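You operate a simulated robot arm through the tools that you are given. There is no shell and no other tool.

You run a simulated robot arm. Do the job below in one go: nothing can be reset, and whatever is moved stays where it is left.

JOB
On press 27, fit the loose collar and star knob, push the strap down and screw its nut on.

Only the result counts: the job must be done as asked and must still hold three seconds after the hand-in. Knocking over, shifting, dropping, spilling or breaking anything else fails it.

ROBOT AND FRAMES
A 7-joint arm with a fingered hand, fixed in place. Base frame: the origin is on the floor under the middle of its stand, x ahead of it, y to its left, z up; the work surface is at about z = 74. Units: cm, degrees, N and s.
It reaches about 102.3 cm from its shoulder. Its first joint turns from -166.0 to 166.0 degrees. Payload 4 kg.
Tool frame: the origin (TCP) lies between the finger pads and is the grasp point; the fingertips stand 3 cm ahead of it; z points along the fingers, y is the line along which they close. The gripper opens to 10.4 cm; its body begins 3.5 cm behind the TCP. The gripper is a hand of 4 fingers: y runs from the thumb to the fingers, the wrist lies at [-1.5, -11.3, -19] in the tool frame, and closing takes about 1.5 s.
Orientation is that of the tool frame in the base frame, as a unit quaternion [x, y, z, w]. With the fingers straight down and the wrist toward the robot, the tool's x, y and z point along [0, 1, 0], [1, 0, 0] and [0, 0, -1] of the base frame.

CONTROLS
- The arm moves only by the tool arm_command. Its argument "steps" is text: rows parted by semicolons, each of 7 numbers parted by spaces: the shift along the tool's x, y, z in cm, then the turn, a rotation vector about the tool's x, y, z in degrees, then the closure, from 0 (fully open) to 1 (shut). In form: dx dy dz ax ay az jaw; .... A call has 1 to 20 rows; each row is the pose to reach, as a shift and turn from the pose commanded when the call began, along the tool's axes at that moment. A row lasts 0.2 s, in which the tool goes at most 5 cm and 8.6 degrees; a call with a longer step from one row to the next is refused whole, and so is a gripper value outside its range. Where a pose cannot be reached the arm comes as near as it can. A force on the tool above 40 N (or 10 N above the force at the start of the call, whichever is more), or a blocked arm, ends the call early, and 0.2 s more pass. The fingers move at their own pace (about 15.3 cm/s each) and stop on an object; they squeeze with about 27 N. The grip force told is the motor's: it shows also when the fingers shut on nothing. Time passes only in rows, and 0.2 s behind the last, so rows that repeat a pose let the fingers close. The reply holds the time, the measured pose of the TCP, the force on the tool along the base axes, the opening and the grip force, in the units named above and with some noise, with the torque about the TCP (base axes, N m) and any sound that the robot's microphone picked up.
- Cameras (640 x 400 px; columns grow to the right, rows downward): "scene" is fixed at [40.81, -49.46, 132.89]; the picture's right is [0.83, -0.56, 0.00], its down [-0.13, -0.19, -0.97] and it looks along [0.54, 0.81, -0.23] (base axes); focal length 214 px, centre (320, 200). "wrist" rides on the gripper at [6.1, -9.2, -13] in the tool frame; the picture's right is [-0.81, 0.28, -0.52], its down [-0.53, -0.71, 0.46] and it looks along [-0.24, 0.65, 0.72] (tool axes); focal length 275 px, centre (320, 200). There is no depth. A picture from a camera that has moved, and an enlarged one, comes with that camera's place and axes in the base frame and with its lens. The place of the scene camera against the robot may be out by one fixed shift of up to 1.2 cm in any direction.
- capture(camera): a new picture of that camera. The clock stands still meanwhile.
- hand_shape(shape): the hand has 4 fingers and takes this shape, open, in about a second: jaw (thumb against the fingers, like two jaws); tri (thumb and two fingers); tip (a fingertip pinch); poke (one finger out to press); point (the index stretched); flat (the hand flat); cup (the hand cupped); fist (a fist). The gripper value then closes the fingers along that shape, each until it touches; the sizes above hold for jaw. It gives what a move gives, with no picture.
- zoom(camera, box): a new picture of the part [left, top, right, bottom] of that camera's present view, enlarged. The clock stands still meanwhile.
- hand_in(): hands the job in; it is judged then, once.

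Nothing tells you positions but the pictures and the camera data. Unless the task says otherwise, let go and move clear before handing in.

The tools are called after "Call:" as a command line: name --argument value ..., lists and objects as JSON in quotes. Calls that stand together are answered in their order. arm_command: Moves the arm, as the interface text tells. Its arguments: {"type":"object","properties":{"steps":{"type":"string"}},"required":["steps"]} The other tools are called the same way: hand_shape (shape) gives the hand a shape; capture (camera) takes a picture; zoom (camera, box) takes an enlarged picture of a part of a camera's view; hand_in () hands the job in.

At the start:

```text
time: 0.0
position: [50.11, -16.4, 132.59]
ee_rot: [0.707, 0.707, -0.001, 0.001]
force: [-0.3, 1.0, 0.1]
ft_torque: [0.01, -0.01, 0.0]
grip_width: 10.36
gripper_force: 0.0
shape: jaw
```

scene: 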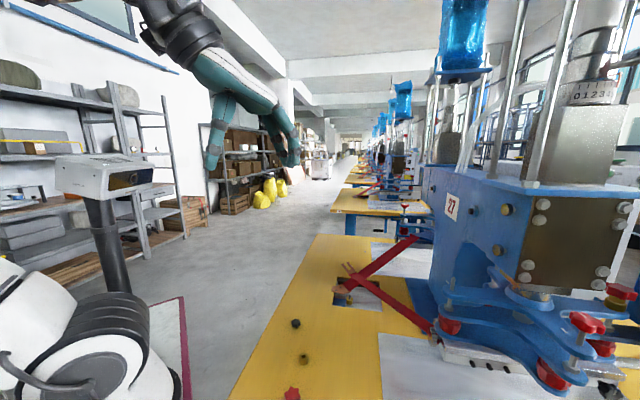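
wrist: 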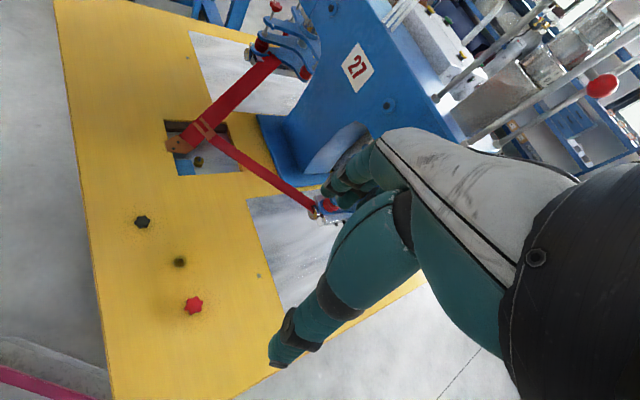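

I see press 27 (blue) with a yellow table, red straps, and three small loose parts on the table: a dark nut or collar, a small brass piece and a red star knob. I'll zoom in to identify each part before moving.

Call:
zoom --camera "wrist" --box '[100, 90, 340, 240]'

Call:
zoom --camera "wrist" --box '[100, 190, 260, 340]'

Call:
zoom --camera "scene" --box '[420, 220, 640, 400]'

Call:
zoom --camera "scene" --box '[260, 220, 460, 400]'

```text
2.67 times, centred on (220, 165) of wrist
camera zoom: at [40.89, -10.25, 145.46], right [0.28, -0.81, 0.52], down [-0.71, -0.53, -0.46], along [0.65, -0.24, -0.72], focal length 734 px, centre (587, 293)
```

zoom: 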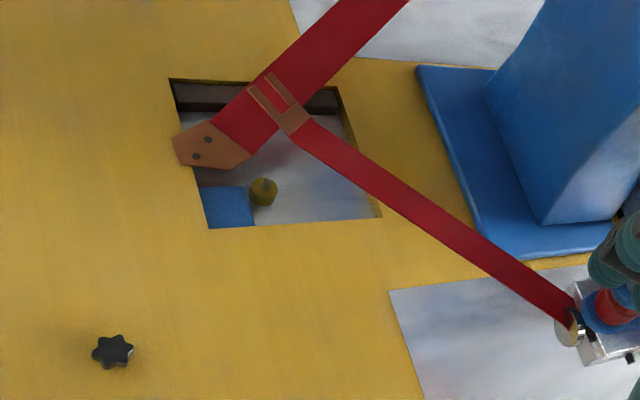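

```text
2.67 times, centred on (180, 265) of wrist
camera zoom: at [40.89, -10.25, 145.46], right [0.28, -0.81, 0.52], down [-0.71, -0.53, -0.46], along [0.65, -0.24, -0.72], focal length 734 px, centre (693, 27)
```

zoom: 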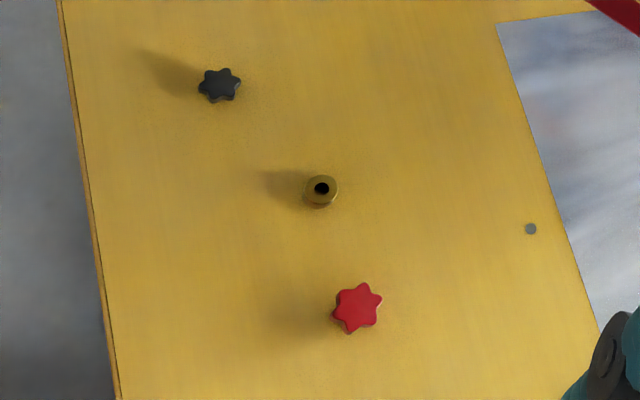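

```text
2.22 times, centred on (530, 310) of scene
camera zoom: at [40.81, -49.46, 132.89], right [0.83, -0.56, 0.0], down [-0.13, -0.19, -0.97], along [0.54, 0.81, -0.23], focal length 477 px, centre (-147, -44)
```

zoom: 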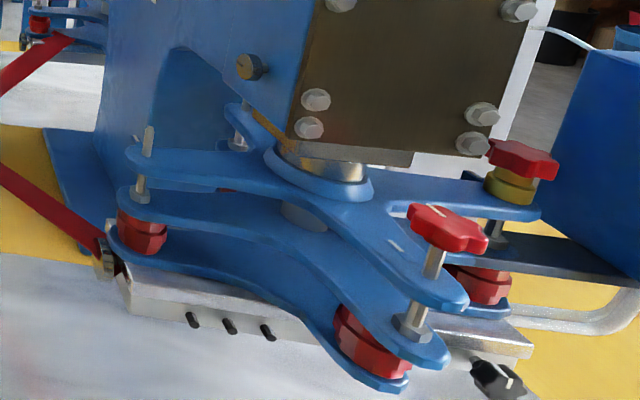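

```text
2.22 times, centred on (360, 310) of scene
camera zoom: at [40.81, -49.46, 132.89], right [0.83, -0.56, 0.0], down [-0.13, -0.19, -0.97], along [0.54, 0.81, -0.23], focal length 477 px, centre (231, -44)
```

zoom: 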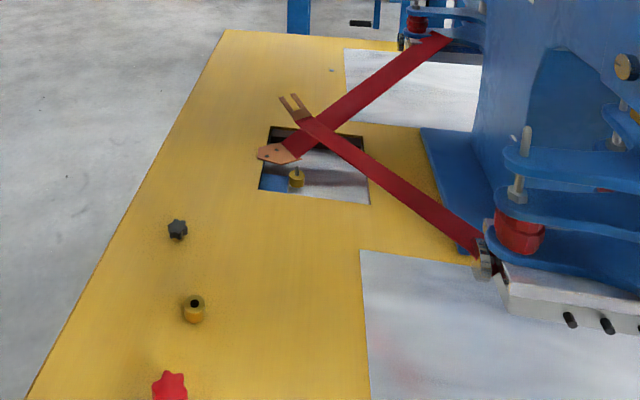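

The scene shows one bare stud on the press's near-left blue arm, plus a recess in the table holding a post. I'll move the hand forward and high up to get a closer wrist view of the press and the recess.

Call:
arm_command --steps "3 2.5 1 0 0 0 0;6 5 2 0 0 0 0;9 7.5 3 0 0 0 0;12 10 4 0 0 0 0;15 12.5 5 0 0 0 0;18 15 6 0 0 0 0;21 15 7 0 0 0 0;24 15 8 0 0 0 0;24 15 8 0 0 0 0"

Call:
capture --camera "wrist"

Call:
capture --camera "scene"

```text
time: 2.0
position: [64.98, 7.87, 124.45]
ee_rot: [0.707, 0.707, -0.001, 0.0]
force: [0.2, 0.3, -0.2]
ft_torque: [0.01, 0.01, -0.01]
grip_width: 10.35
gripper_force: 0.1
shape: jaw
```

```text
taken
camera wrist: at [55.85, 13.93, 137.51], right [0.28, -0.81, 0.52], down [-0.71, -0.53, -0.46], along [0.65, -0.24, -0.72], focal length 275 px, centre (320, 200)
```

wrist: 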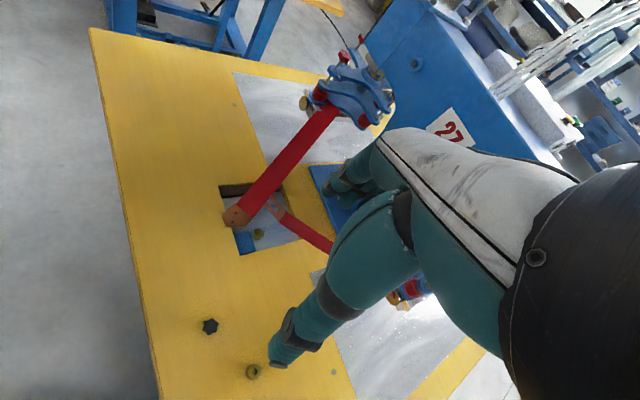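

```text
taken
```

scene: 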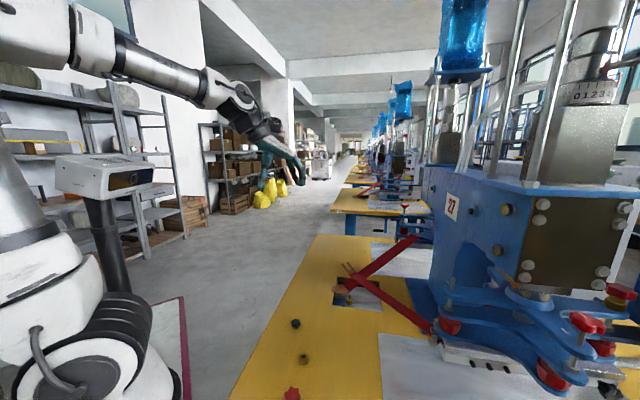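

The recess is now in view at about [93, 6–12], and the hand blocks the press arms. I'll zoom on the recess and strap ends.

Call:
zoom --camera "wrist" --box '[200, 165, 320, 265]'

Call:
zoom --camera "scene" --box '[320, 250, 400, 320]'

Call:
zoom --camera "scene" --box '[400, 260, 500, 345]'

Call:
zoom --camera "scene" --box '[540, 270, 640, 400]'

Call:
zoom --camera "wrist" --box '[280, 30, 420, 140]'

```text
4.00 times, centred on (260, 215) of wrist
camera zoom: at [55.85, 13.93, 137.51], right [0.28, -0.81, 0.52], down [-0.71, -0.53, -0.46], along [0.65, -0.24, -0.72], focal length 1101 px, centre (560, 140)
```

zoom: 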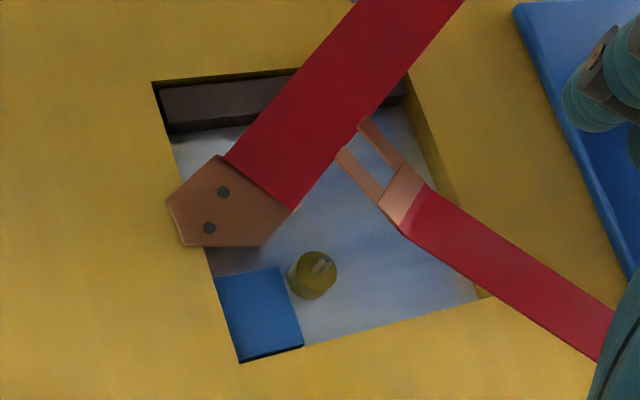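

```text
5.71 times, centred on (360, 285) of scene
camera zoom: at [40.81, -49.46, 132.89], right [0.83, -0.56, 0.0], down [-0.13, -0.19, -0.97], along [0.54, 0.81, -0.23], focal length 1226 px, centre (91, -286)
```

zoom: 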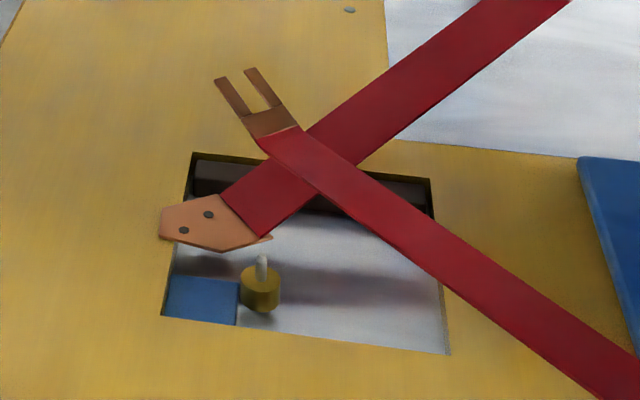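

```text
4.71 times, centred on (450, 302) of scene
camera zoom: at [40.81, -49.46, 132.89], right [0.83, -0.56, 0.0], down [-0.13, -0.19, -0.97], along [0.54, 0.81, -0.23], focal length 1009 px, centre (-292, -282)
```

zoom: 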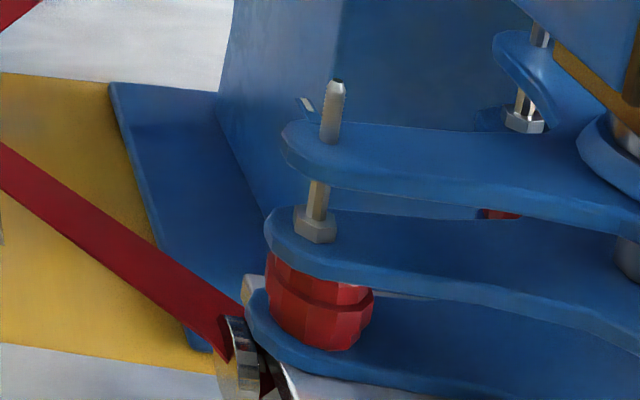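

```text
3.08 times, centred on (590, 335) of scene
camera zoom: at [40.81, -49.46, 132.89], right [0.83, -0.56, 0.0], down [-0.13, -0.19, -0.97], along [0.54, 0.81, -0.23], focal length 660 px, centre (-511, -215)
```

zoom: 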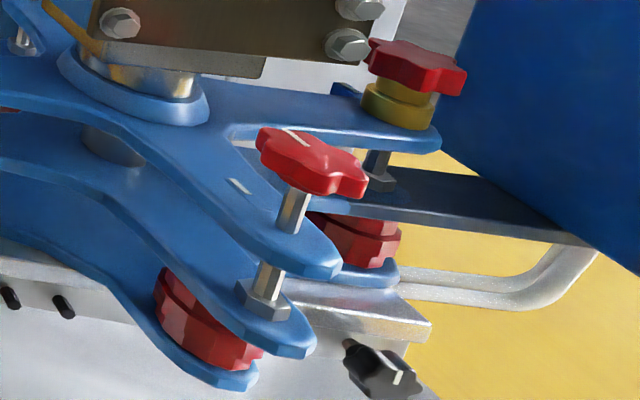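

```text
3.64 times, centred on (350, 85) of wrist
camera zoom: at [55.85, 13.93, 137.51], right [0.28, -0.81, 0.52], down [-0.71, -0.53, -0.46], along [0.65, -0.24, -0.72], focal length 1001 px, centre (211, 618)
```

zoom: 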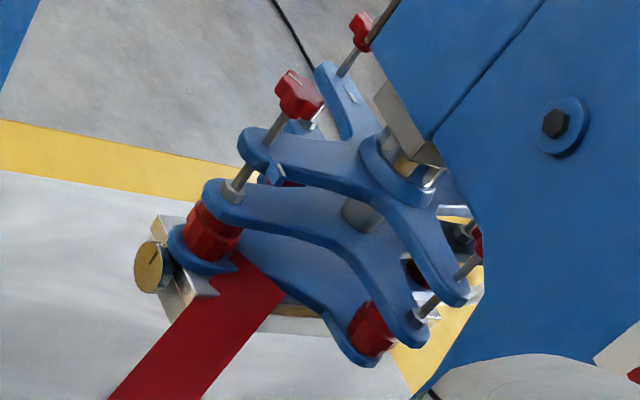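

The bare stud sits on the near-left arm of the press. The forked strap is in the air at about z=89 above the recess stud at about [91.6, 5.4], and the black star nut should go on that stud. I'll move to negative y to see the bare stud past the fingers.

Call:
arm_command --steps "-4.5 -0.5 0 0 0 0 0;-9 -1 0 0 0 0 0;-13.5 -1.5 0 0 0 0 0;-18 -2 0 0 0 0 0;-22.5 -2.5 0 0 0 0 0;-27 -3 0 0 0 0 0;-31.5 -3.5 0 0 0 0 0;-36 -4 0 0 0 0 0;-40 -4.5 0 0 0 0 0;-43 -5 0 0 0 0 0;-43 -5 0 0 0 0 0"

Call:
capture --camera "wrist"

Call:
capture --camera "scene"

```text
time: 4.4
position: [59.92, -35.42, 124.17]
ee_rot: [0.707, 0.708, 0.0, 0.0]
force: [0.7, 0.5, 0.1]
ft_torque: [-0.02, -0.03, -0.05]
grip_width: 10.37
gripper_force: 0.0
shape: jaw
```

```text
taken
camera wrist: at [50.78, -29.3, 137.21], right [0.28, -0.81, 0.52], down [-0.71, -0.53, -0.46], along [0.65, -0.24, -0.72], focal length 275 px, centre (320, 200)
```

wrist: 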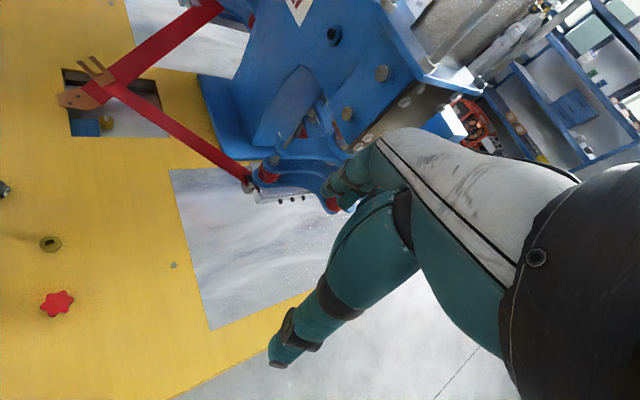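

```text
taken
```

scene: 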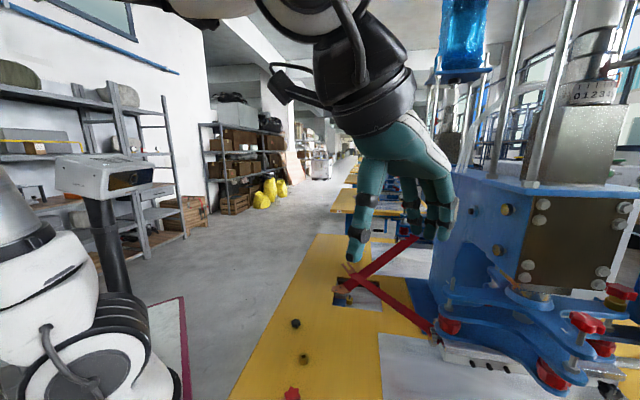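

Call:
zoom --camera "wrist" --box '[230, 100, 350, 220]'

Call:
zoom --camera "wrist" --box '[0, 170, 120, 330]'

Call:
zoom --camera "wrist" --box '[50, 40, 170, 140]'

```text
3.33 times, centred on (290, 160) of wrist
camera zoom: at [50.78, -29.3, 137.21], right [0.28, -0.81, 0.52], down [-0.71, -0.53, -0.46], along [0.65, -0.24, -0.72], focal length 918 px, centre (420, 333)
```

zoom: 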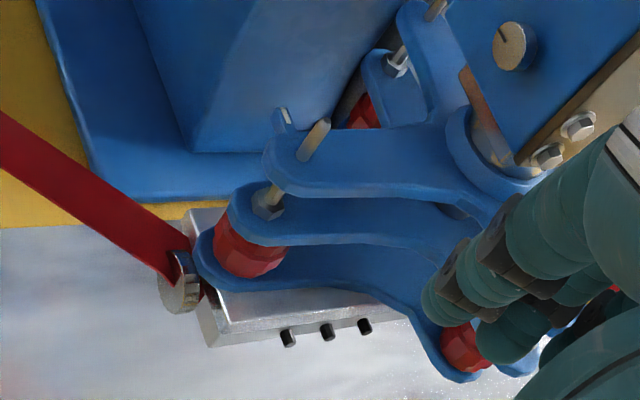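

```text
2.50 times, centred on (60, 250) of wrist
camera zoom: at [50.78, -29.3, 137.21], right [0.28, -0.81, 0.52], down [-0.71, -0.53, -0.46], along [0.65, -0.24, -0.72], focal length 688 px, centre (970, 75)
```

zoom: 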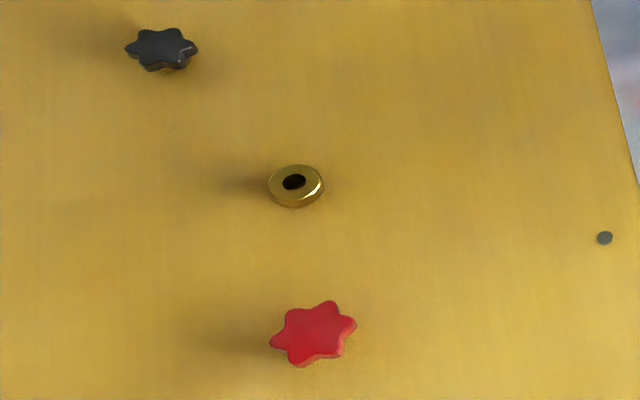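

```text
4.00 times, centred on (110, 90) of wrist
camera zoom: at [50.78, -29.3, 137.21], right [0.28, -0.81, 0.52], down [-0.71, -0.53, -0.46], along [0.65, -0.24, -0.72], focal length 1101 px, centre (1160, 640)
```

zoom: 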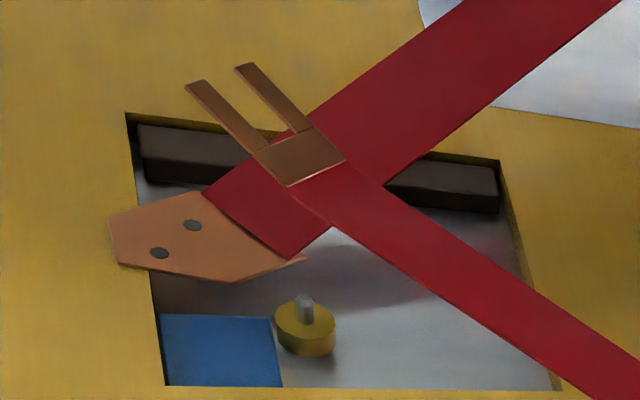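

I put the bare stud top at about [88.7, −31, 105] and the strap hinge at about [85.5, −29, 91]. The press body face is about 7 cm behind the stud. Next I'll zoom in on the loose parts to get their sizes and exact positions.

Call:
zoom --camera "scene" --box '[280, 310, 330, 400]'

Call:
zoom --camera "wrist" --box '[30, 225, 90, 325]'

Call:
zoom --camera "wrist" --box '[256, 130, 306, 190]'

Call:
zoom --camera "scene" --box '[435, 265, 485, 325]'

```text
4.44 times, centred on (305, 355) of scene
camera zoom: at [40.81, -49.46, 132.89], right [0.83, -0.56, 0.0], down [-0.13, -0.19, -0.97], along [0.54, 0.81, -0.23], focal length 953 px, centre (387, -489)
```

zoom: 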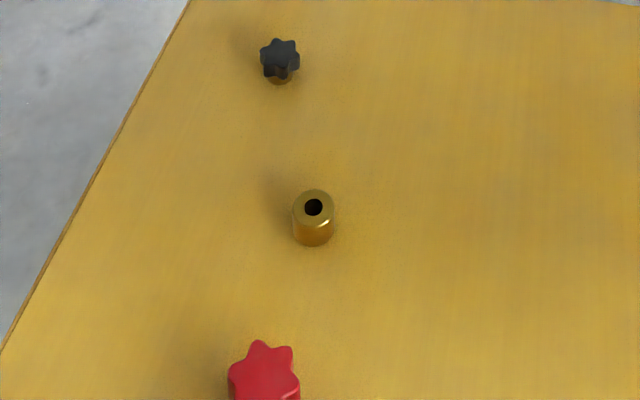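

```text
4.00 times, centred on (60, 275) of wrist
camera zoom: at [50.78, -29.3, 137.21], right [0.28, -0.81, 0.52], down [-0.71, -0.53, -0.46], along [0.65, -0.24, -0.72], focal length 1101 px, centre (1360, -100)
```

zoom: 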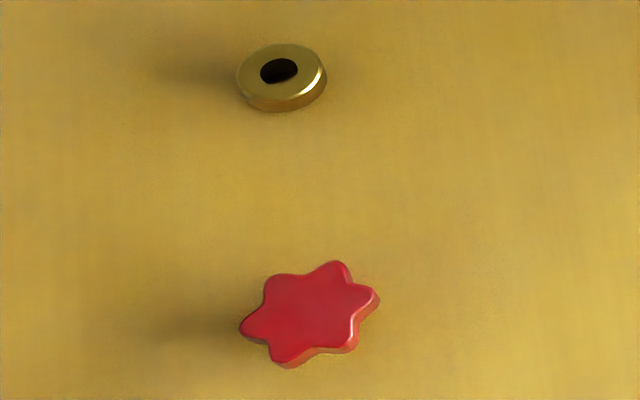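

```text
6.67 times, centred on (281, 160) of wrist
camera zoom: at [50.78, -29.3, 137.21], right [0.28, -0.81, 0.52], down [-0.71, -0.53, -0.46], along [0.65, -0.24, -0.72], focal length 1835 px, centre (580, 467)
```

zoom: 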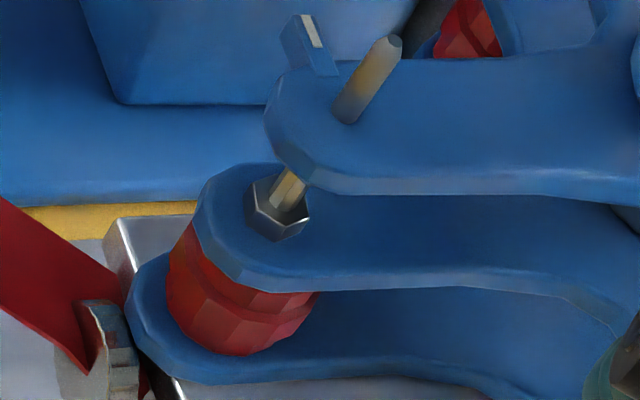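

```text
6.67 times, centred on (460, 295) of scene
camera zoom: at [40.81, -49.46, 132.89], right [0.83, -0.56, 0.0], down [-0.13, -0.19, -0.97], along [0.54, 0.81, -0.23], focal length 1430 px, centre (-613, -433)
```

zoom: 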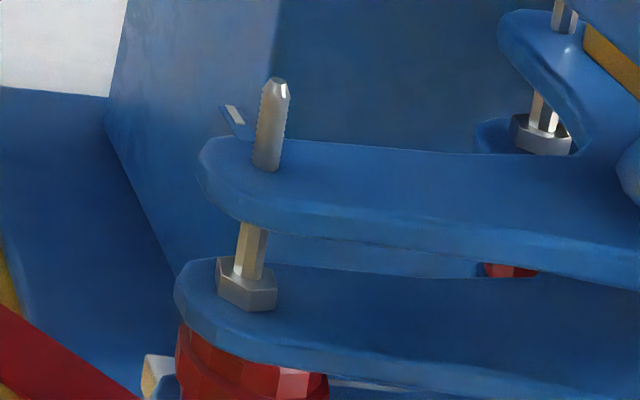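

The collar is about 2.7 cm wide and 2 cm tall with a hole of about 1.15 cm; the stud is about 1 cm across and sticks out about 3.2 cm. I'll test how the fingers close in free air before grasping anything.

Call:
arm_command --steps "0 0 0 0 0 0 0.7;0 0 0 0 0 0 0.7;0 0 0 0 0 0 0.7;0 0 0 0 0 0 0.7;0 0 0 0 0 0 0.7;0 0 0 0 0 0 0.7;0 0 0 0 0 0 0.7;0 0 0 0 0 0 0.7"

Call:
capture --camera "wrist"

Call:
zoom --camera "scene" --box '[300, 100, 500, 270]'

```text
time: 6.2
position: [59.96, -35.35, 124.19]
ee_rot: [0.707, 0.707, -0.001, 0.0]
force: [-0.2, 0.0, 0.0]
ft_torque: [0.01, 0.0, -0.02]
grip_width: 3.18
gripper_force: 0.0
shape: jaw
```

```text
taken
camera wrist: at [50.8, -29.26, 137.21], right [0.28, -0.81, 0.52], down [-0.71, -0.53, -0.46], along [0.65, -0.24, -0.72], focal length 275 px, centre (320, 200)
```

wrist: 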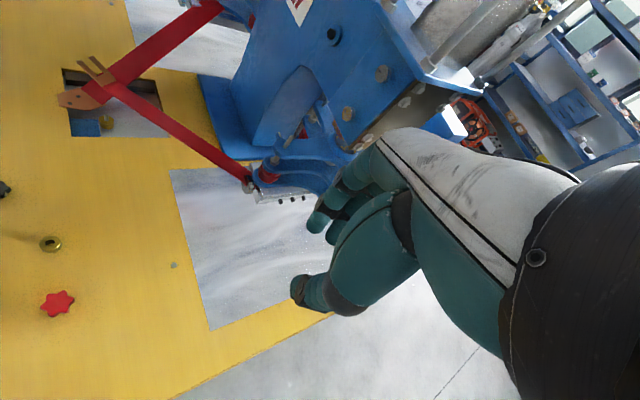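

```text
2.35 times, centred on (400, 185) of scene
camera zoom: at [40.81, -49.46, 132.89], right [0.83, -0.56, 0.0], down [-0.13, -0.19, -0.97], along [0.54, 0.81, -0.23], focal length 505 px, centre (132, 235)
```

zoom: 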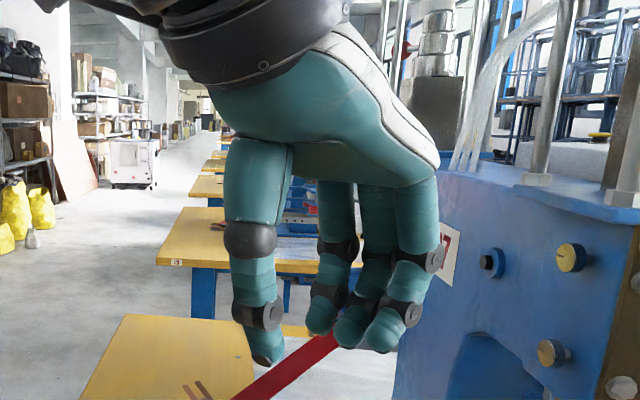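

The jaw shape closes the thumb against three fingers. I'll also look at the tip and tri shapes, which may suit the small parts better.

Call:
hand_shape --shape "tip"

Call:
capture --camera "wrist"

Call:
zoom --camera "scene" --box '[300, 100, 500, 270]'

```text
time: 7.1
position: [60.01, -35.39, 124.2]
ee_rot: [0.707, 0.707, 0.0, -0.001]
force: [0.2, -0.4, -0.1]
ft_torque: [0.01, 0.01, 0.03]
grip_width: 10.36
gripper_force: 0.0
shape: tip
```

```text
taken
camera wrist: at [50.8, -29.26, 137.21], right [0.28, -0.81, 0.52], down [-0.71, -0.53, -0.46], along [0.65, -0.24, -0.72], focal length 275 px, centre (320, 200)
```

wrist: 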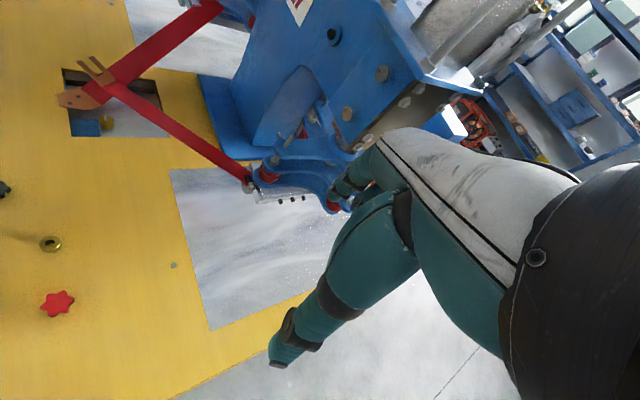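

```text
2.35 times, centred on (400, 185) of scene
camera zoom: at [40.81, -49.46, 132.89], right [0.83, -0.56, 0.0], down [-0.13, -0.19, -0.97], along [0.54, 0.81, -0.23], focal length 505 px, centre (132, 235)
```

zoom: 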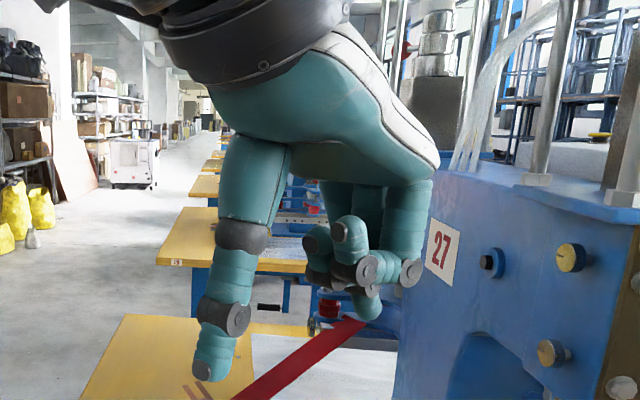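

In the tip shape two fingers curl away and the thumb works against one finger. I'll close it to see where the tips meet.

Call:
arm_command --steps "0 0 0 0 0 0 0.7;0 0 0 0 0 0 0.7;0 0 0 0 0 0 0.7;0 0 0 0 0 0 0.7;0 0 0 0 0 0 0.7;0 0 0 0 0 0 0.7;0 0 0 0 0 0 0.7;0 0 0 0 0 0 0.7"

Call:
capture --camera "wrist"

Call:
zoom --camera "scene" --box '[300, 100, 500, 270]'

Call:
hand_shape --shape "tri"

Call:
capture --camera "wrist"

Call:
zoom --camera "scene" --box '[300, 100, 500, 270]'

Call:
arm_command --steps "0 0 0 0 0 0 0.7;0 0 0 0 0 0 0.7;0 0 0 0 0 0 0.7;0 0 0 0 0 0 0.7;0 0 0 0 0 0 0.7;0 0 0 0 0 0 0.7;0 0 0 0 0 0 0.7;0 0 0 0 0 0 0.7"

Call:
capture --camera "wrist"

Call:
zoom --camera "scene" --box '[300, 100, 500, 270]'

```text
time: 8.9
position: [60.02, -35.3, 124.28]
ee_rot: [0.707, 0.707, -0.001, 0.0]
force: [0.0, 0.3, -0.7]
ft_torque: [-0.02, 0.02, 0.02]
grip_width: 3.2
gripper_force: 0.0
shape: tip
```

```text
taken
camera wrist: at [50.8, -29.26, 137.21], right [0.28, -0.81, 0.52], down [-0.71, -0.53, -0.46], along [0.65, -0.24, -0.72], focal length 275 px, centre (320, 200)
```

wrist: 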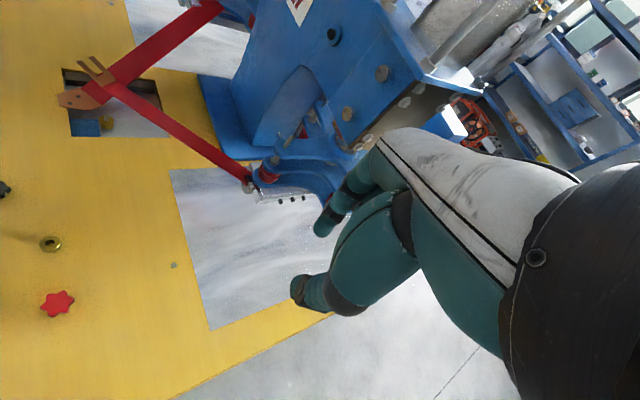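

```text
2.35 times, centred on (400, 185) of scene
camera zoom: at [40.81, -49.46, 132.89], right [0.83, -0.56, 0.0], down [-0.13, -0.19, -0.97], along [0.54, 0.81, -0.23], focal length 505 px, centre (132, 235)
```

zoom: 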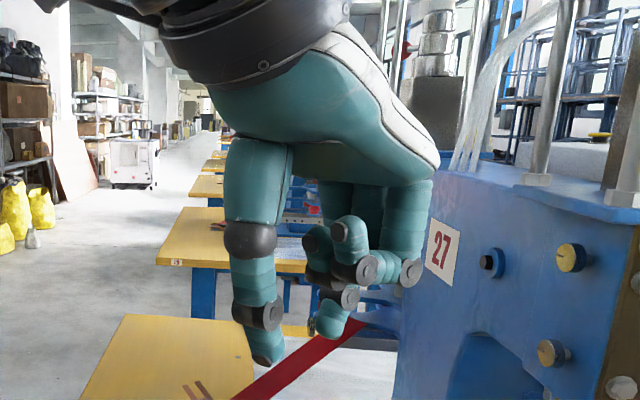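

```text
time: 9.8
position: [60.04, -35.4, 124.2]
ee_rot: [0.707, 0.707, 0.0, 0.0]
force: [0.1, -0.2, -0.3]
ft_torque: [0.02, 0.0, -0.03]
grip_width: 10.38
gripper_force: 0.0
shape: tri
```

```text
taken
camera wrist: at [50.8, -29.26, 137.21], right [0.28, -0.81, 0.52], down [-0.71, -0.53, -0.46], along [0.65, -0.24, -0.72], focal length 275 px, centre (320, 200)
```

wrist: 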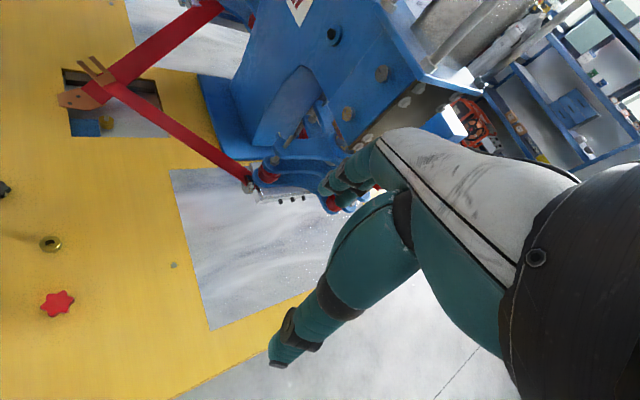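

```text
2.35 times, centred on (400, 185) of scene
camera zoom: at [40.81, -49.46, 132.89], right [0.83, -0.56, 0.0], down [-0.13, -0.19, -0.97], along [0.54, 0.81, -0.23], focal length 505 px, centre (132, 235)
```

zoom: 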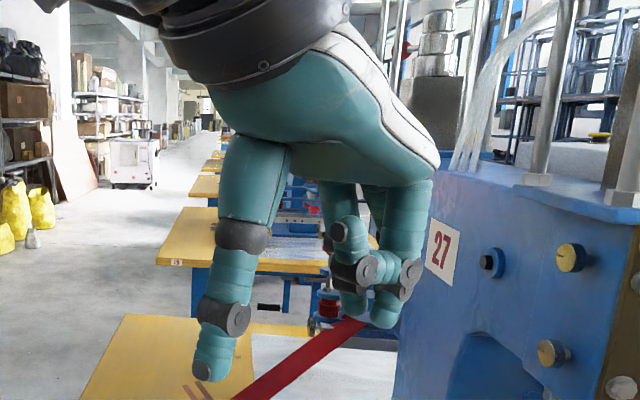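

```text
time: 11.6
position: [59.94, -35.36, 124.28]
ee_rot: [0.707, 0.707, 0.0, 0.001]
force: [0.3, 0.1, 0.2]
ft_torque: [0.03, -0.04, 0.0]
grip_width: 3.18
gripper_force: 0.0
shape: tri
```

```text
taken
camera wrist: at [50.8, -29.26, 137.21], right [0.28, -0.81, 0.52], down [-0.71, -0.53, -0.46], along [0.65, -0.24, -0.72], focal length 275 px, centre (320, 200)
```

wrist: 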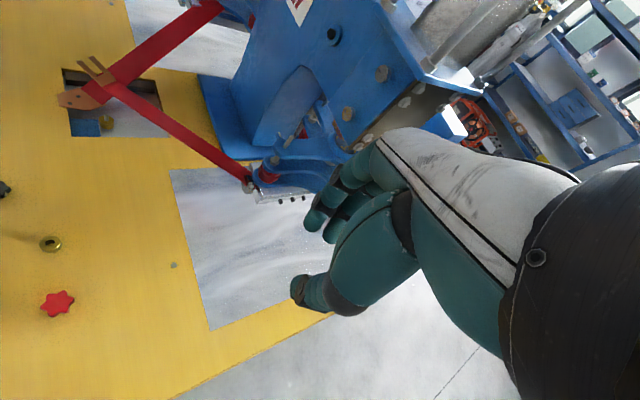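

```text
2.35 times, centred on (400, 185) of scene
camera zoom: at [40.81, -49.46, 132.89], right [0.83, -0.56, 0.0], down [-0.13, -0.19, -0.97], along [0.54, 0.81, -0.23], focal length 505 px, centre (132, 235)
```

zoom: 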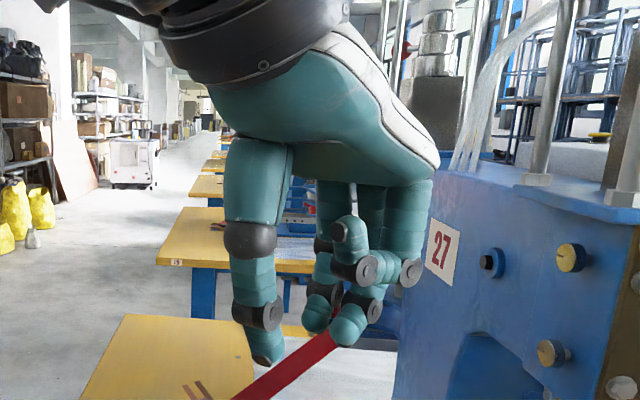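

All shapes close along the same axis, with the thumb roughly opposite the middle finger. I'll set jaw shape partly closed and zoom in to see how the thumb lines up with the finger pads.

Call:
hand_shape --shape "jaw"

Call:
arm_command --steps "4 0 3 0 0 0 0.75;8 0 6 0 0 0 0.75;12 0 9 0 0 0 0.75;16 0 12 0 0 0 0.75;20 0 15 0 0 0 0.75;24 0 18 0 0 0 0.75;28 3.4 21 0 0 0 0.75;28.3 3.4 24 0 0 0 0.75;28.3 3.4 24 0 0 0 0.75"

Call:
capture --camera "wrist"

Call:
zoom --camera "wrist" --box '[220, 150, 400, 340]'

Call:
capture --camera "scene"

```text
time: 12.5
position: [60.0, -35.44, 124.14]
ee_rot: [0.708, 0.707, 0.0, 0.0]
force: [0.0, -0.6, -0.6]
ft_torque: [0.02, 0.01, -0.02]
grip_width: 10.39
gripper_force: 0.1
shape: jaw
```

```text
refused: row 7 steps farther than a row can; nothing moved
```

```text
taken
camera wrist: at [50.8, -29.26, 137.21], right [0.28, -0.81, 0.52], down [-0.71, -0.53, -0.46], along [0.65, -0.24, -0.72], focal length 275 px, centre (320, 200)
```

wrist: 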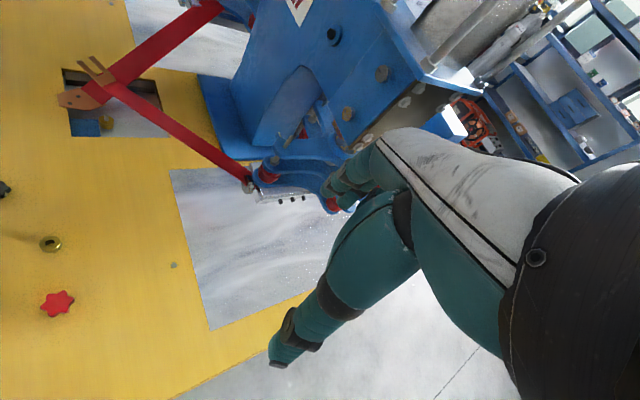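

```text
2.11 times, centred on (310, 245) of wrist
camera zoom: at [50.8, -29.26, 137.21], right [0.28, -0.81, 0.52], down [-0.71, -0.53, -0.46], along [0.65, -0.24, -0.72], focal length 580 px, centre (341, 105)
```

zoom: 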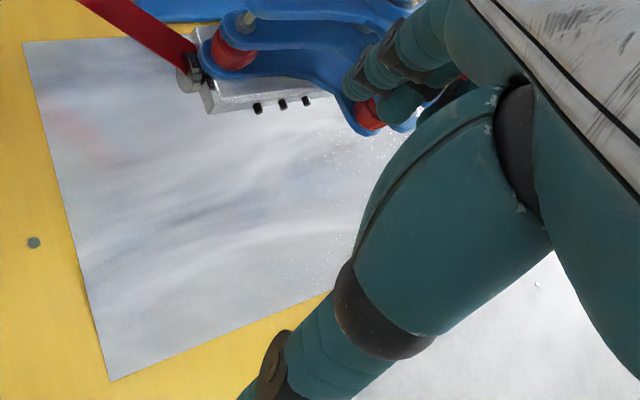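

```text
taken
```

scene: 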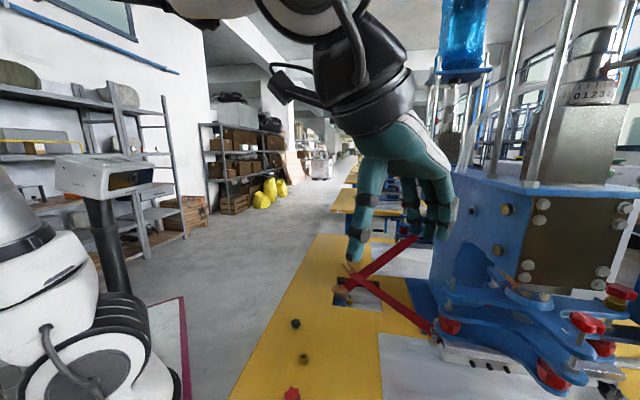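

That move was refused because one step was too long, so nothing moved. I'll redo it with smaller steps to go above the collar at about [63.4, −7], with the hand partly closed to check the pads.

Call:
arm_command --steps "2.84 0.34 3.2 0 0 0 0.7;5.68 0.68 6.4 0 0 0 0.7;8.52 1.02 9.6 0 0 0 0.7;11.36 1.36 12.8 0 0 0 0.7;14.2 1.7 16 0 0 0 0.7;17.04 2.04 19.2 0 0 0 0.7;19.88 2.38 22.4 0 0 0 0.7;22.72 2.72 25.6 0 0 0 0.7;25.56 3.06 28.8 0 0 0 0.7;28.4 3.4 32 0 0 0 0.7;28.4 3.4 32 0 0 0 0.7;28.4 3.4 32 0 0 0 0.7"

Call:
capture --camera "wrist"

Call:
zoom --camera "wrist" --box '[200, 150, 360, 340]'

Call:
capture --camera "scene"

```text
time: 15.1
position: [67.96, -8.27, 93.9]
ee_rot: [0.721, 0.693, 0.0, 0.0]
force: [0.6, 9.1, 0.7]
ft_torque: [-0.7, 0.02, -0.18]
grip_width: 3.15
gripper_force: 0.1
shape: jaw
out of reach, approached as far as the arm can: row 7, 8, 9, 10, 11, 12
```

```text
taken
camera wrist: at [59.09, -1.83, 106.97], right [0.24, -0.82, 0.52], down [-0.73, -0.5, -0.45], along [0.63, -0.27, -0.73], focal length 275 px, centre (320, 200)
```

wrist: 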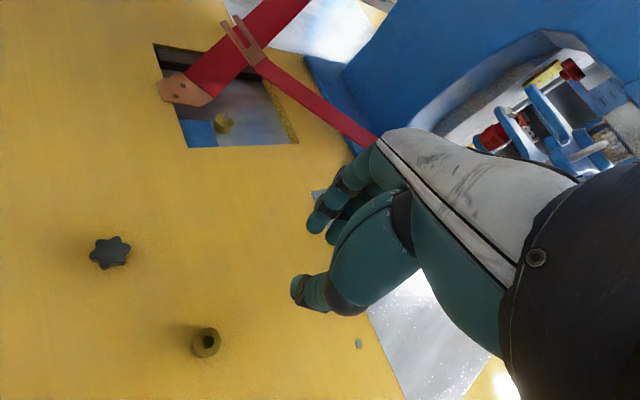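

```text
2.11 times, centred on (280, 245) of wrist
camera zoom: at [59.09, -1.83, 106.97], right [0.24, -0.82, 0.52], down [-0.73, -0.5, -0.45], along [0.63, -0.27, -0.73], focal length 580 px, centre (404, 105)
```

zoom: 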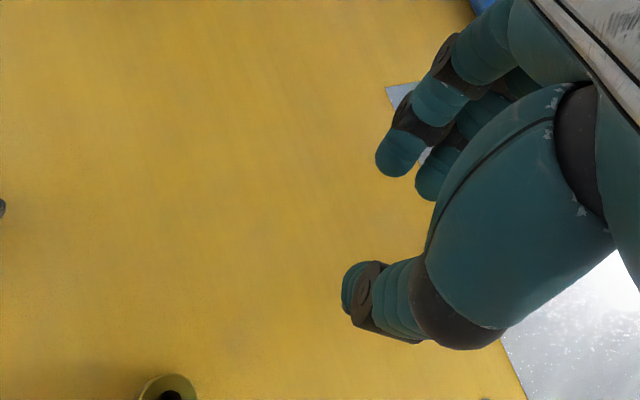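

```text
taken
```

scene: 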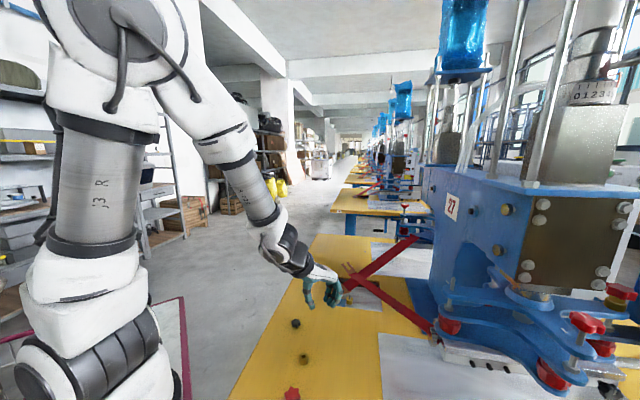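

The arm stopped short of the target as out of reach, at [68, −8.3, 94], with a slight sideways force. I'll issue a hold to see what the state is.

Call:
arm_command --steps "0 0 0 0 0 0 0.7;0 0 0 0 0 0 0.7"

Call:
zoom --camera "scene" --box '[0, 0, 400, 400]'

```text
time: 15.7
position: [67.78, -6.66, 93.89]
ee_rot: [0.706, 0.708, 0.0, -0.001]
force: [-0.2, -0.3, -1.1]
ft_torque: [0.0, -0.02, 0.0]
grip_width: 3.11
gripper_force: 0.1
shape: jaw
```

```text
1.00 times, centred on (200, 200) of scene (not enlarged: the box is as wide or as high as the picture)
camera zoom: at [40.81, -49.46, 132.89], right [0.83, -0.56, 0.0], down [-0.13, -0.19, -0.97], along [0.54, 0.81, -0.23], focal length 214 px, centre (440, 200)
```

zoom: 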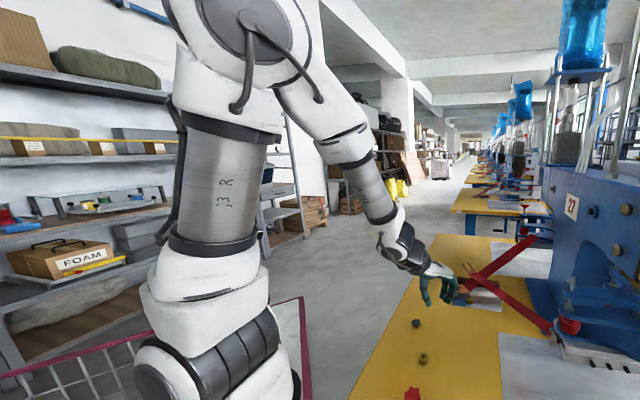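

It settled at [67.8, −6.7, 93.9] with no residual force. I'll probe small moves toward the collar to learn the reach limits.

Call:
arm_command --steps "0 -1 0 0 0 0 0.3;0 -2 0 0 0 0 0.3;0 -3 0 0 0 0 0.3;0 -4 0 0 0 0 0.3;0 -4 0 0 0 0 0.3"

```text
time: 16.9
position: [67.62, -6.31, 94.82]
ee_rot: [0.707, 0.707, -0.001, 0.0]
force: [-0.2, -0.4, 0.2]
ft_torque: [-0.03, 0.01, 0.01]
grip_width: 7.24
gripper_force: 0.0
shape: jaw
out of reach, approached as far as the arm can: row 1, 2, 3, 4, 5
```

Call:
arm_command --steps "0 0 1 0 0 0 0.3;0 0 2 0 0 0 0.3;0 0 3 0 0 0 0.3;0 0 4 0 0 0 0.3;0 0 4 0 0 0 0.3"

Call:
arm_command --steps "0 -1 -2 0 0 0 0.3;0 -2 -4 0 0 0 0.3;0 -3 -6 0 0 0 0.3;0 -4 -8 0 0 0 0.3;0 -4 -8 0 0 0 0.3"

```text
time: 18.1
position: [68.67, -6.08, 90.91]
ee_rot: [0.706, 0.708, 0.0, 0.001]
force: [-0.1, 1.1, 0.4]
ft_torque: [0.03, 0.0, 0.01]
grip_width: 7.25
gripper_force: 0.0
shape: jaw
out of reach, approached as far as the arm can: row 2, 3, 4, 5
```

```text
time: 19.3
position: [65.68, -6.14, 99.26]
ee_rot: [0.706, 0.708, -0.001, -0.001]
force: [0.1, 0.4, -0.4]
ft_torque: [0.0, 0.02, -0.01]
grip_width: 7.24
gripper_force: 0.1
shape: jaw
out of reach, approached as far as the arm can: row 1, 2, 3, 4, 5
```

The limit looks like a minimum wrist-to-shoulder distance, with the arm folded too tightly when the wrist points back at the robot. I'll turn the hand about the vertical so the wrist sits to the side, toward +y, and test whether that reaches closer in.

Call:
arm_command --steps "0 2 -3 0 0 0 0;0 4 -6 0 0 8 0;0 4 -6 0 0 16 0;0 4 -6 0 0 24 0;0 4 -6 0 0 32 0;0 4 -6 0 0 40 0;0 4 -6 0 0 48 0;0 4 -6 0 0 56 0;0 4 -6 0 0 64 0;0 4 -6 0 0 72 0;0 4 -6 0 0 80 0;0 4 -6 0 0 88 0;0 4 -6 0 0 90 0;0 4 -6 0 0 90 0"

Call:
capture --camera "wrist"

Call:
capture --camera "scene"

```text
time: 20.9
position: [69.73, -6.71, 105.74]
ee_rot: [0.931, 0.352, 0.031, -0.09]
force: [0.7, 0.2, -0.3]
ft_torque: [0.02, -0.02, 0.0]
grip_width: 10.37
gripper_force: 0.0
shape: jaw
stopped in row 8: the arm was blocked; the commanded pose is now the measured one
```

```text
taken
camera wrist: at [68.41, 1.4, 120.61], right [-0.42, -0.83, 0.37], down [-0.87, 0.27, -0.41], along [0.24, -0.49, -0.84], focal length 275 px, centre (320, 200)
```

wrist: 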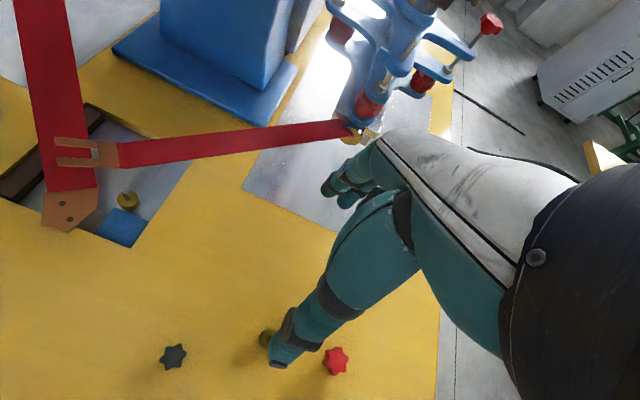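

```text
taken
```

scene: 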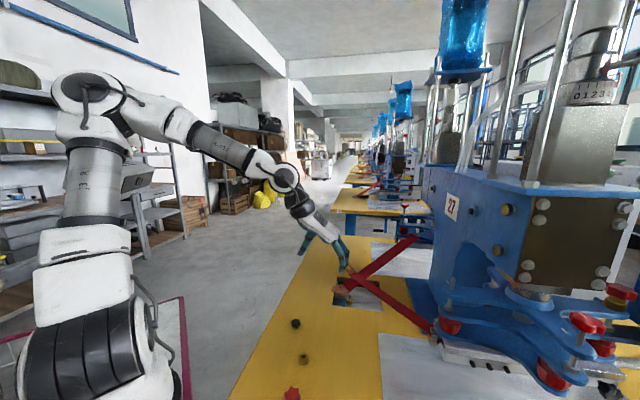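

The arm reported a block partway at about 48° of yaw, probably a wrist joint issue, since nothing is near the hand. I'll first straighten the tilt slowly and check whether the pose can be held.

Call:
arm_command --steps "0 0 0 -2 -1.7 0 0;0 0 0 -4 -3.5 0 0;0 0 0 -6 -5.2 0 0;0 0 0 -8.4 -7 0 0;0 0 0 -8.4 -7 0 0;0 0 0 -8.4 -7 0 0"

```text
time: 22.0
position: [69.78, -7.78, 106.0]
ee_rot: [0.935, 0.346, 0.024, -0.076]
force: [0.4, 0.7, -1.2]
ft_torque: [0.03, 0.02, -0.02]
grip_width: 10.39
gripper_force: 0.0
shape: jaw
stopped in row 5: the arm was blocked; the commanded pose is now the measured one
```

The arm is still blocked. I need to see whether something is touching the arm itself, so I'll look at the robot's upper arm and the white device near it.

Call:
zoom --camera "scene" --box '[0, 40, 220, 400]'

Call:
zoom --camera "scene" --box '[40, 60, 360, 260]'

```text
1.11 times, centred on (110, 220) of scene
camera zoom: at [40.81, -49.46, 132.89], right [0.83, -0.56, 0.0], down [-0.13, -0.19, -0.97], along [0.54, 0.81, -0.23], focal length 238 px, centre (553, 178)
```

zoom: 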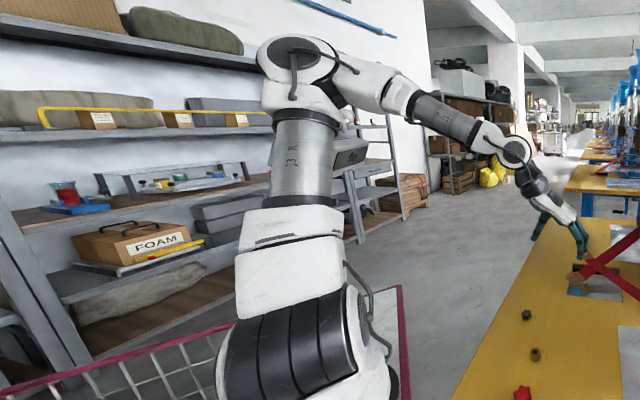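

```text
2.00 times, centred on (200, 160) of scene
camera zoom: at [40.81, -49.46, 132.89], right [0.83, -0.56, 0.0], down [-0.13, -0.19, -0.97], along [0.54, 0.81, -0.23], focal length 429 px, centre (560, 280)
```

zoom: 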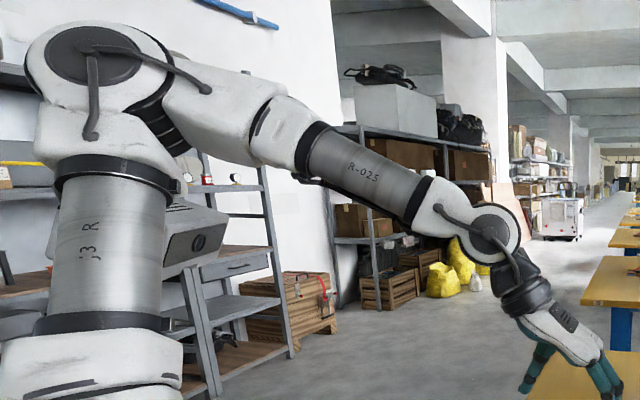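

The upper arm stands close to the white device, or the wrist may be at a joint limit. I'll move outward to x≈82 and straighten the hand there, to see whether the block depends on the arm being folded in.

Call:
arm_command --steps "2.4 1.8 -1 0 0 0 0;4.8 3.6 -2 0 0 0 0;7.2 5.5 -3 0 0 0 0;9.5 7.3 -4 -2 -1.5 0 0;9.5 7.3 -4 -4 -3 0 0;9.5 7.3 -4 -6 -4.5 0 0;9.5 7.3 -4 -7.2 -5.6 0 0;9.5 7.3 -4 -7.2 -5.6 0 0"

Call:
capture --camera "scene"

```text
time: 23.8
position: [81.79, -7.89, 109.95]
ee_rot: [0.938, 0.347, -0.001, 0.003]
force: [-0.7, 1.4, 0.6]
ft_torque: [-0.02, 0.0, -0.01]
grip_width: 10.36
gripper_force: 0.2
shape: jaw
```

```text
taken
```

scene: 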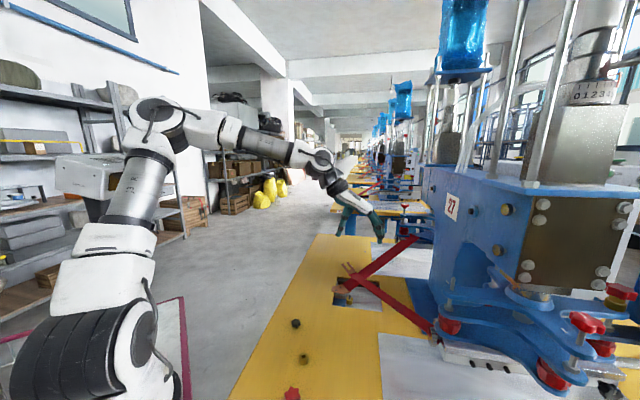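

Out here the pose is reached cleanly, upright with the tool's y axis about −49° from +x. I'll test how much further the hand yaws here.

Call:
arm_command --steps "0 0 0 0 0 6 0;0 0 0 0 0 12 0;0 0 0 0 0 18 0;0 0 0 0 0 24 0;0 0 0 0 0 30 0;0 0 0 0 0 36 0;0 0 0 0 0 40 0;0 0 0 0 0 40 0"

Call:
capture --camera "scene"

Call:
capture --camera "wrist"

```text
time: 25.6
position: [81.85, -7.64, 109.85]
ee_rot: [1.0, 0.005, 0.0, 0.002]
force: [0.2, 0.1, -0.3]
ft_torque: [0.01, 0.04, -0.03]
grip_width: 10.39
gripper_force: 0.0
shape: jaw
```

```text
taken
```

scene: 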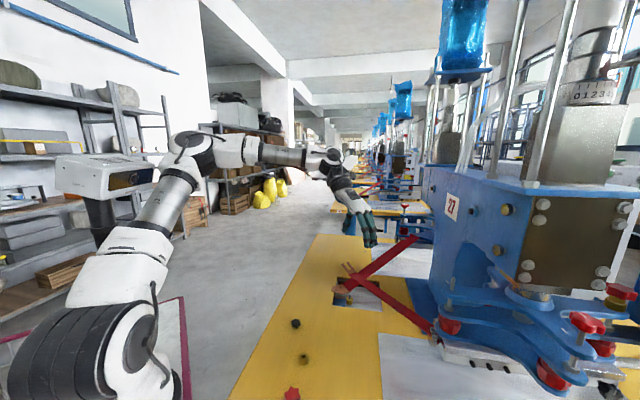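

```text
taken
camera wrist: at [87.79, 1.61, 122.78], right [-0.81, -0.28, 0.52], down [-0.54, 0.71, -0.46], along [-0.24, -0.65, -0.72], focal length 275 px, centre (320, 200)
```

wrist: 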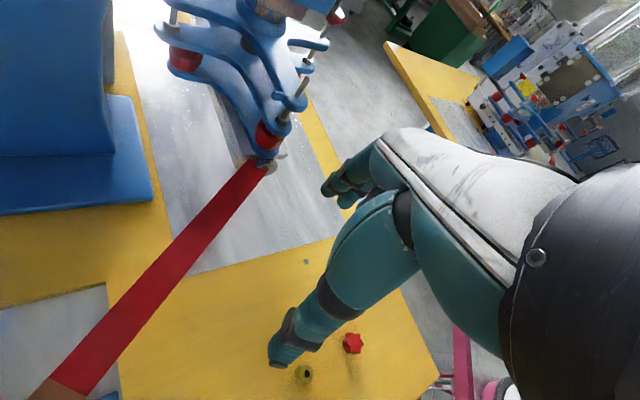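

The hand reaches 90° yaw here, with the wrist on the +y side. Now I'll come back toward the collar at [63.4, −7] in this orientation, staying high.

Call:
arm_command --steps "-2.3 -0.1 1.7 0 0 0 0;-4.6 -0.2 3.4 0 0 0 0;-6.9 -0.3 5.1 0 0 0 0;-9.2 -0.4 6.8 0 0 0 0;-11.5 -0.5 8.5 0 0 0 0;-13.8 -0.6 10.2 0 0 0 0;-16.1 -0.6 11.9 0 0 0 0;-18.45 -0.64 13.8 0 0 0 0;-18.45 -0.64 13.8 0 0 0 0"

Call:
capture --camera "scene"

Call:
capture --camera "wrist"

```text
time: 27.2
position: [65.9, -13.85, 97.86]
ee_rot: [0.997, -0.079, 0.001, 0.0]
force: [-0.8, -0.4, 0.1]
ft_torque: [-0.03, -0.02, 0.01]
grip_width: 10.37
gripper_force: 0.1
shape: jaw
stopped in row 8: the arm was blocked; the commanded pose is now the measured one
```

```text
taken
```

scene: 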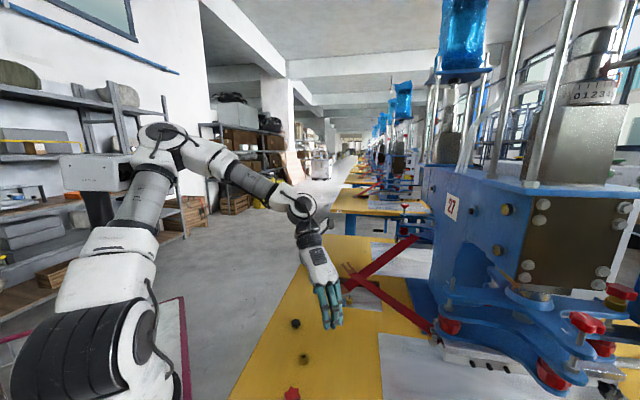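

```text
taken
camera wrist: at [73.4, -5.72, 111.02], right [-0.84, -0.15, 0.52], down [-0.41, 0.79, -0.46], along [-0.34, -0.6, -0.73], focal length 275 px, centre (320, 200)
```

wrist: 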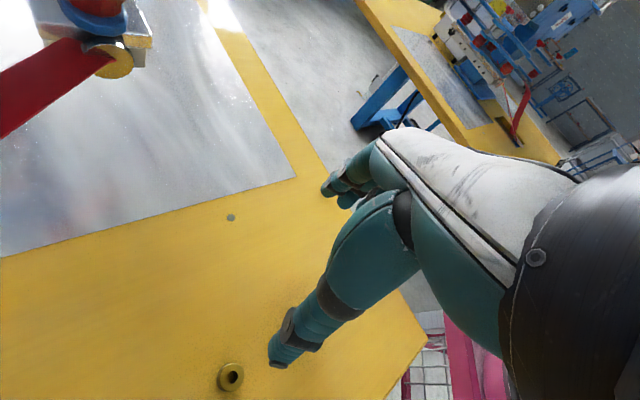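

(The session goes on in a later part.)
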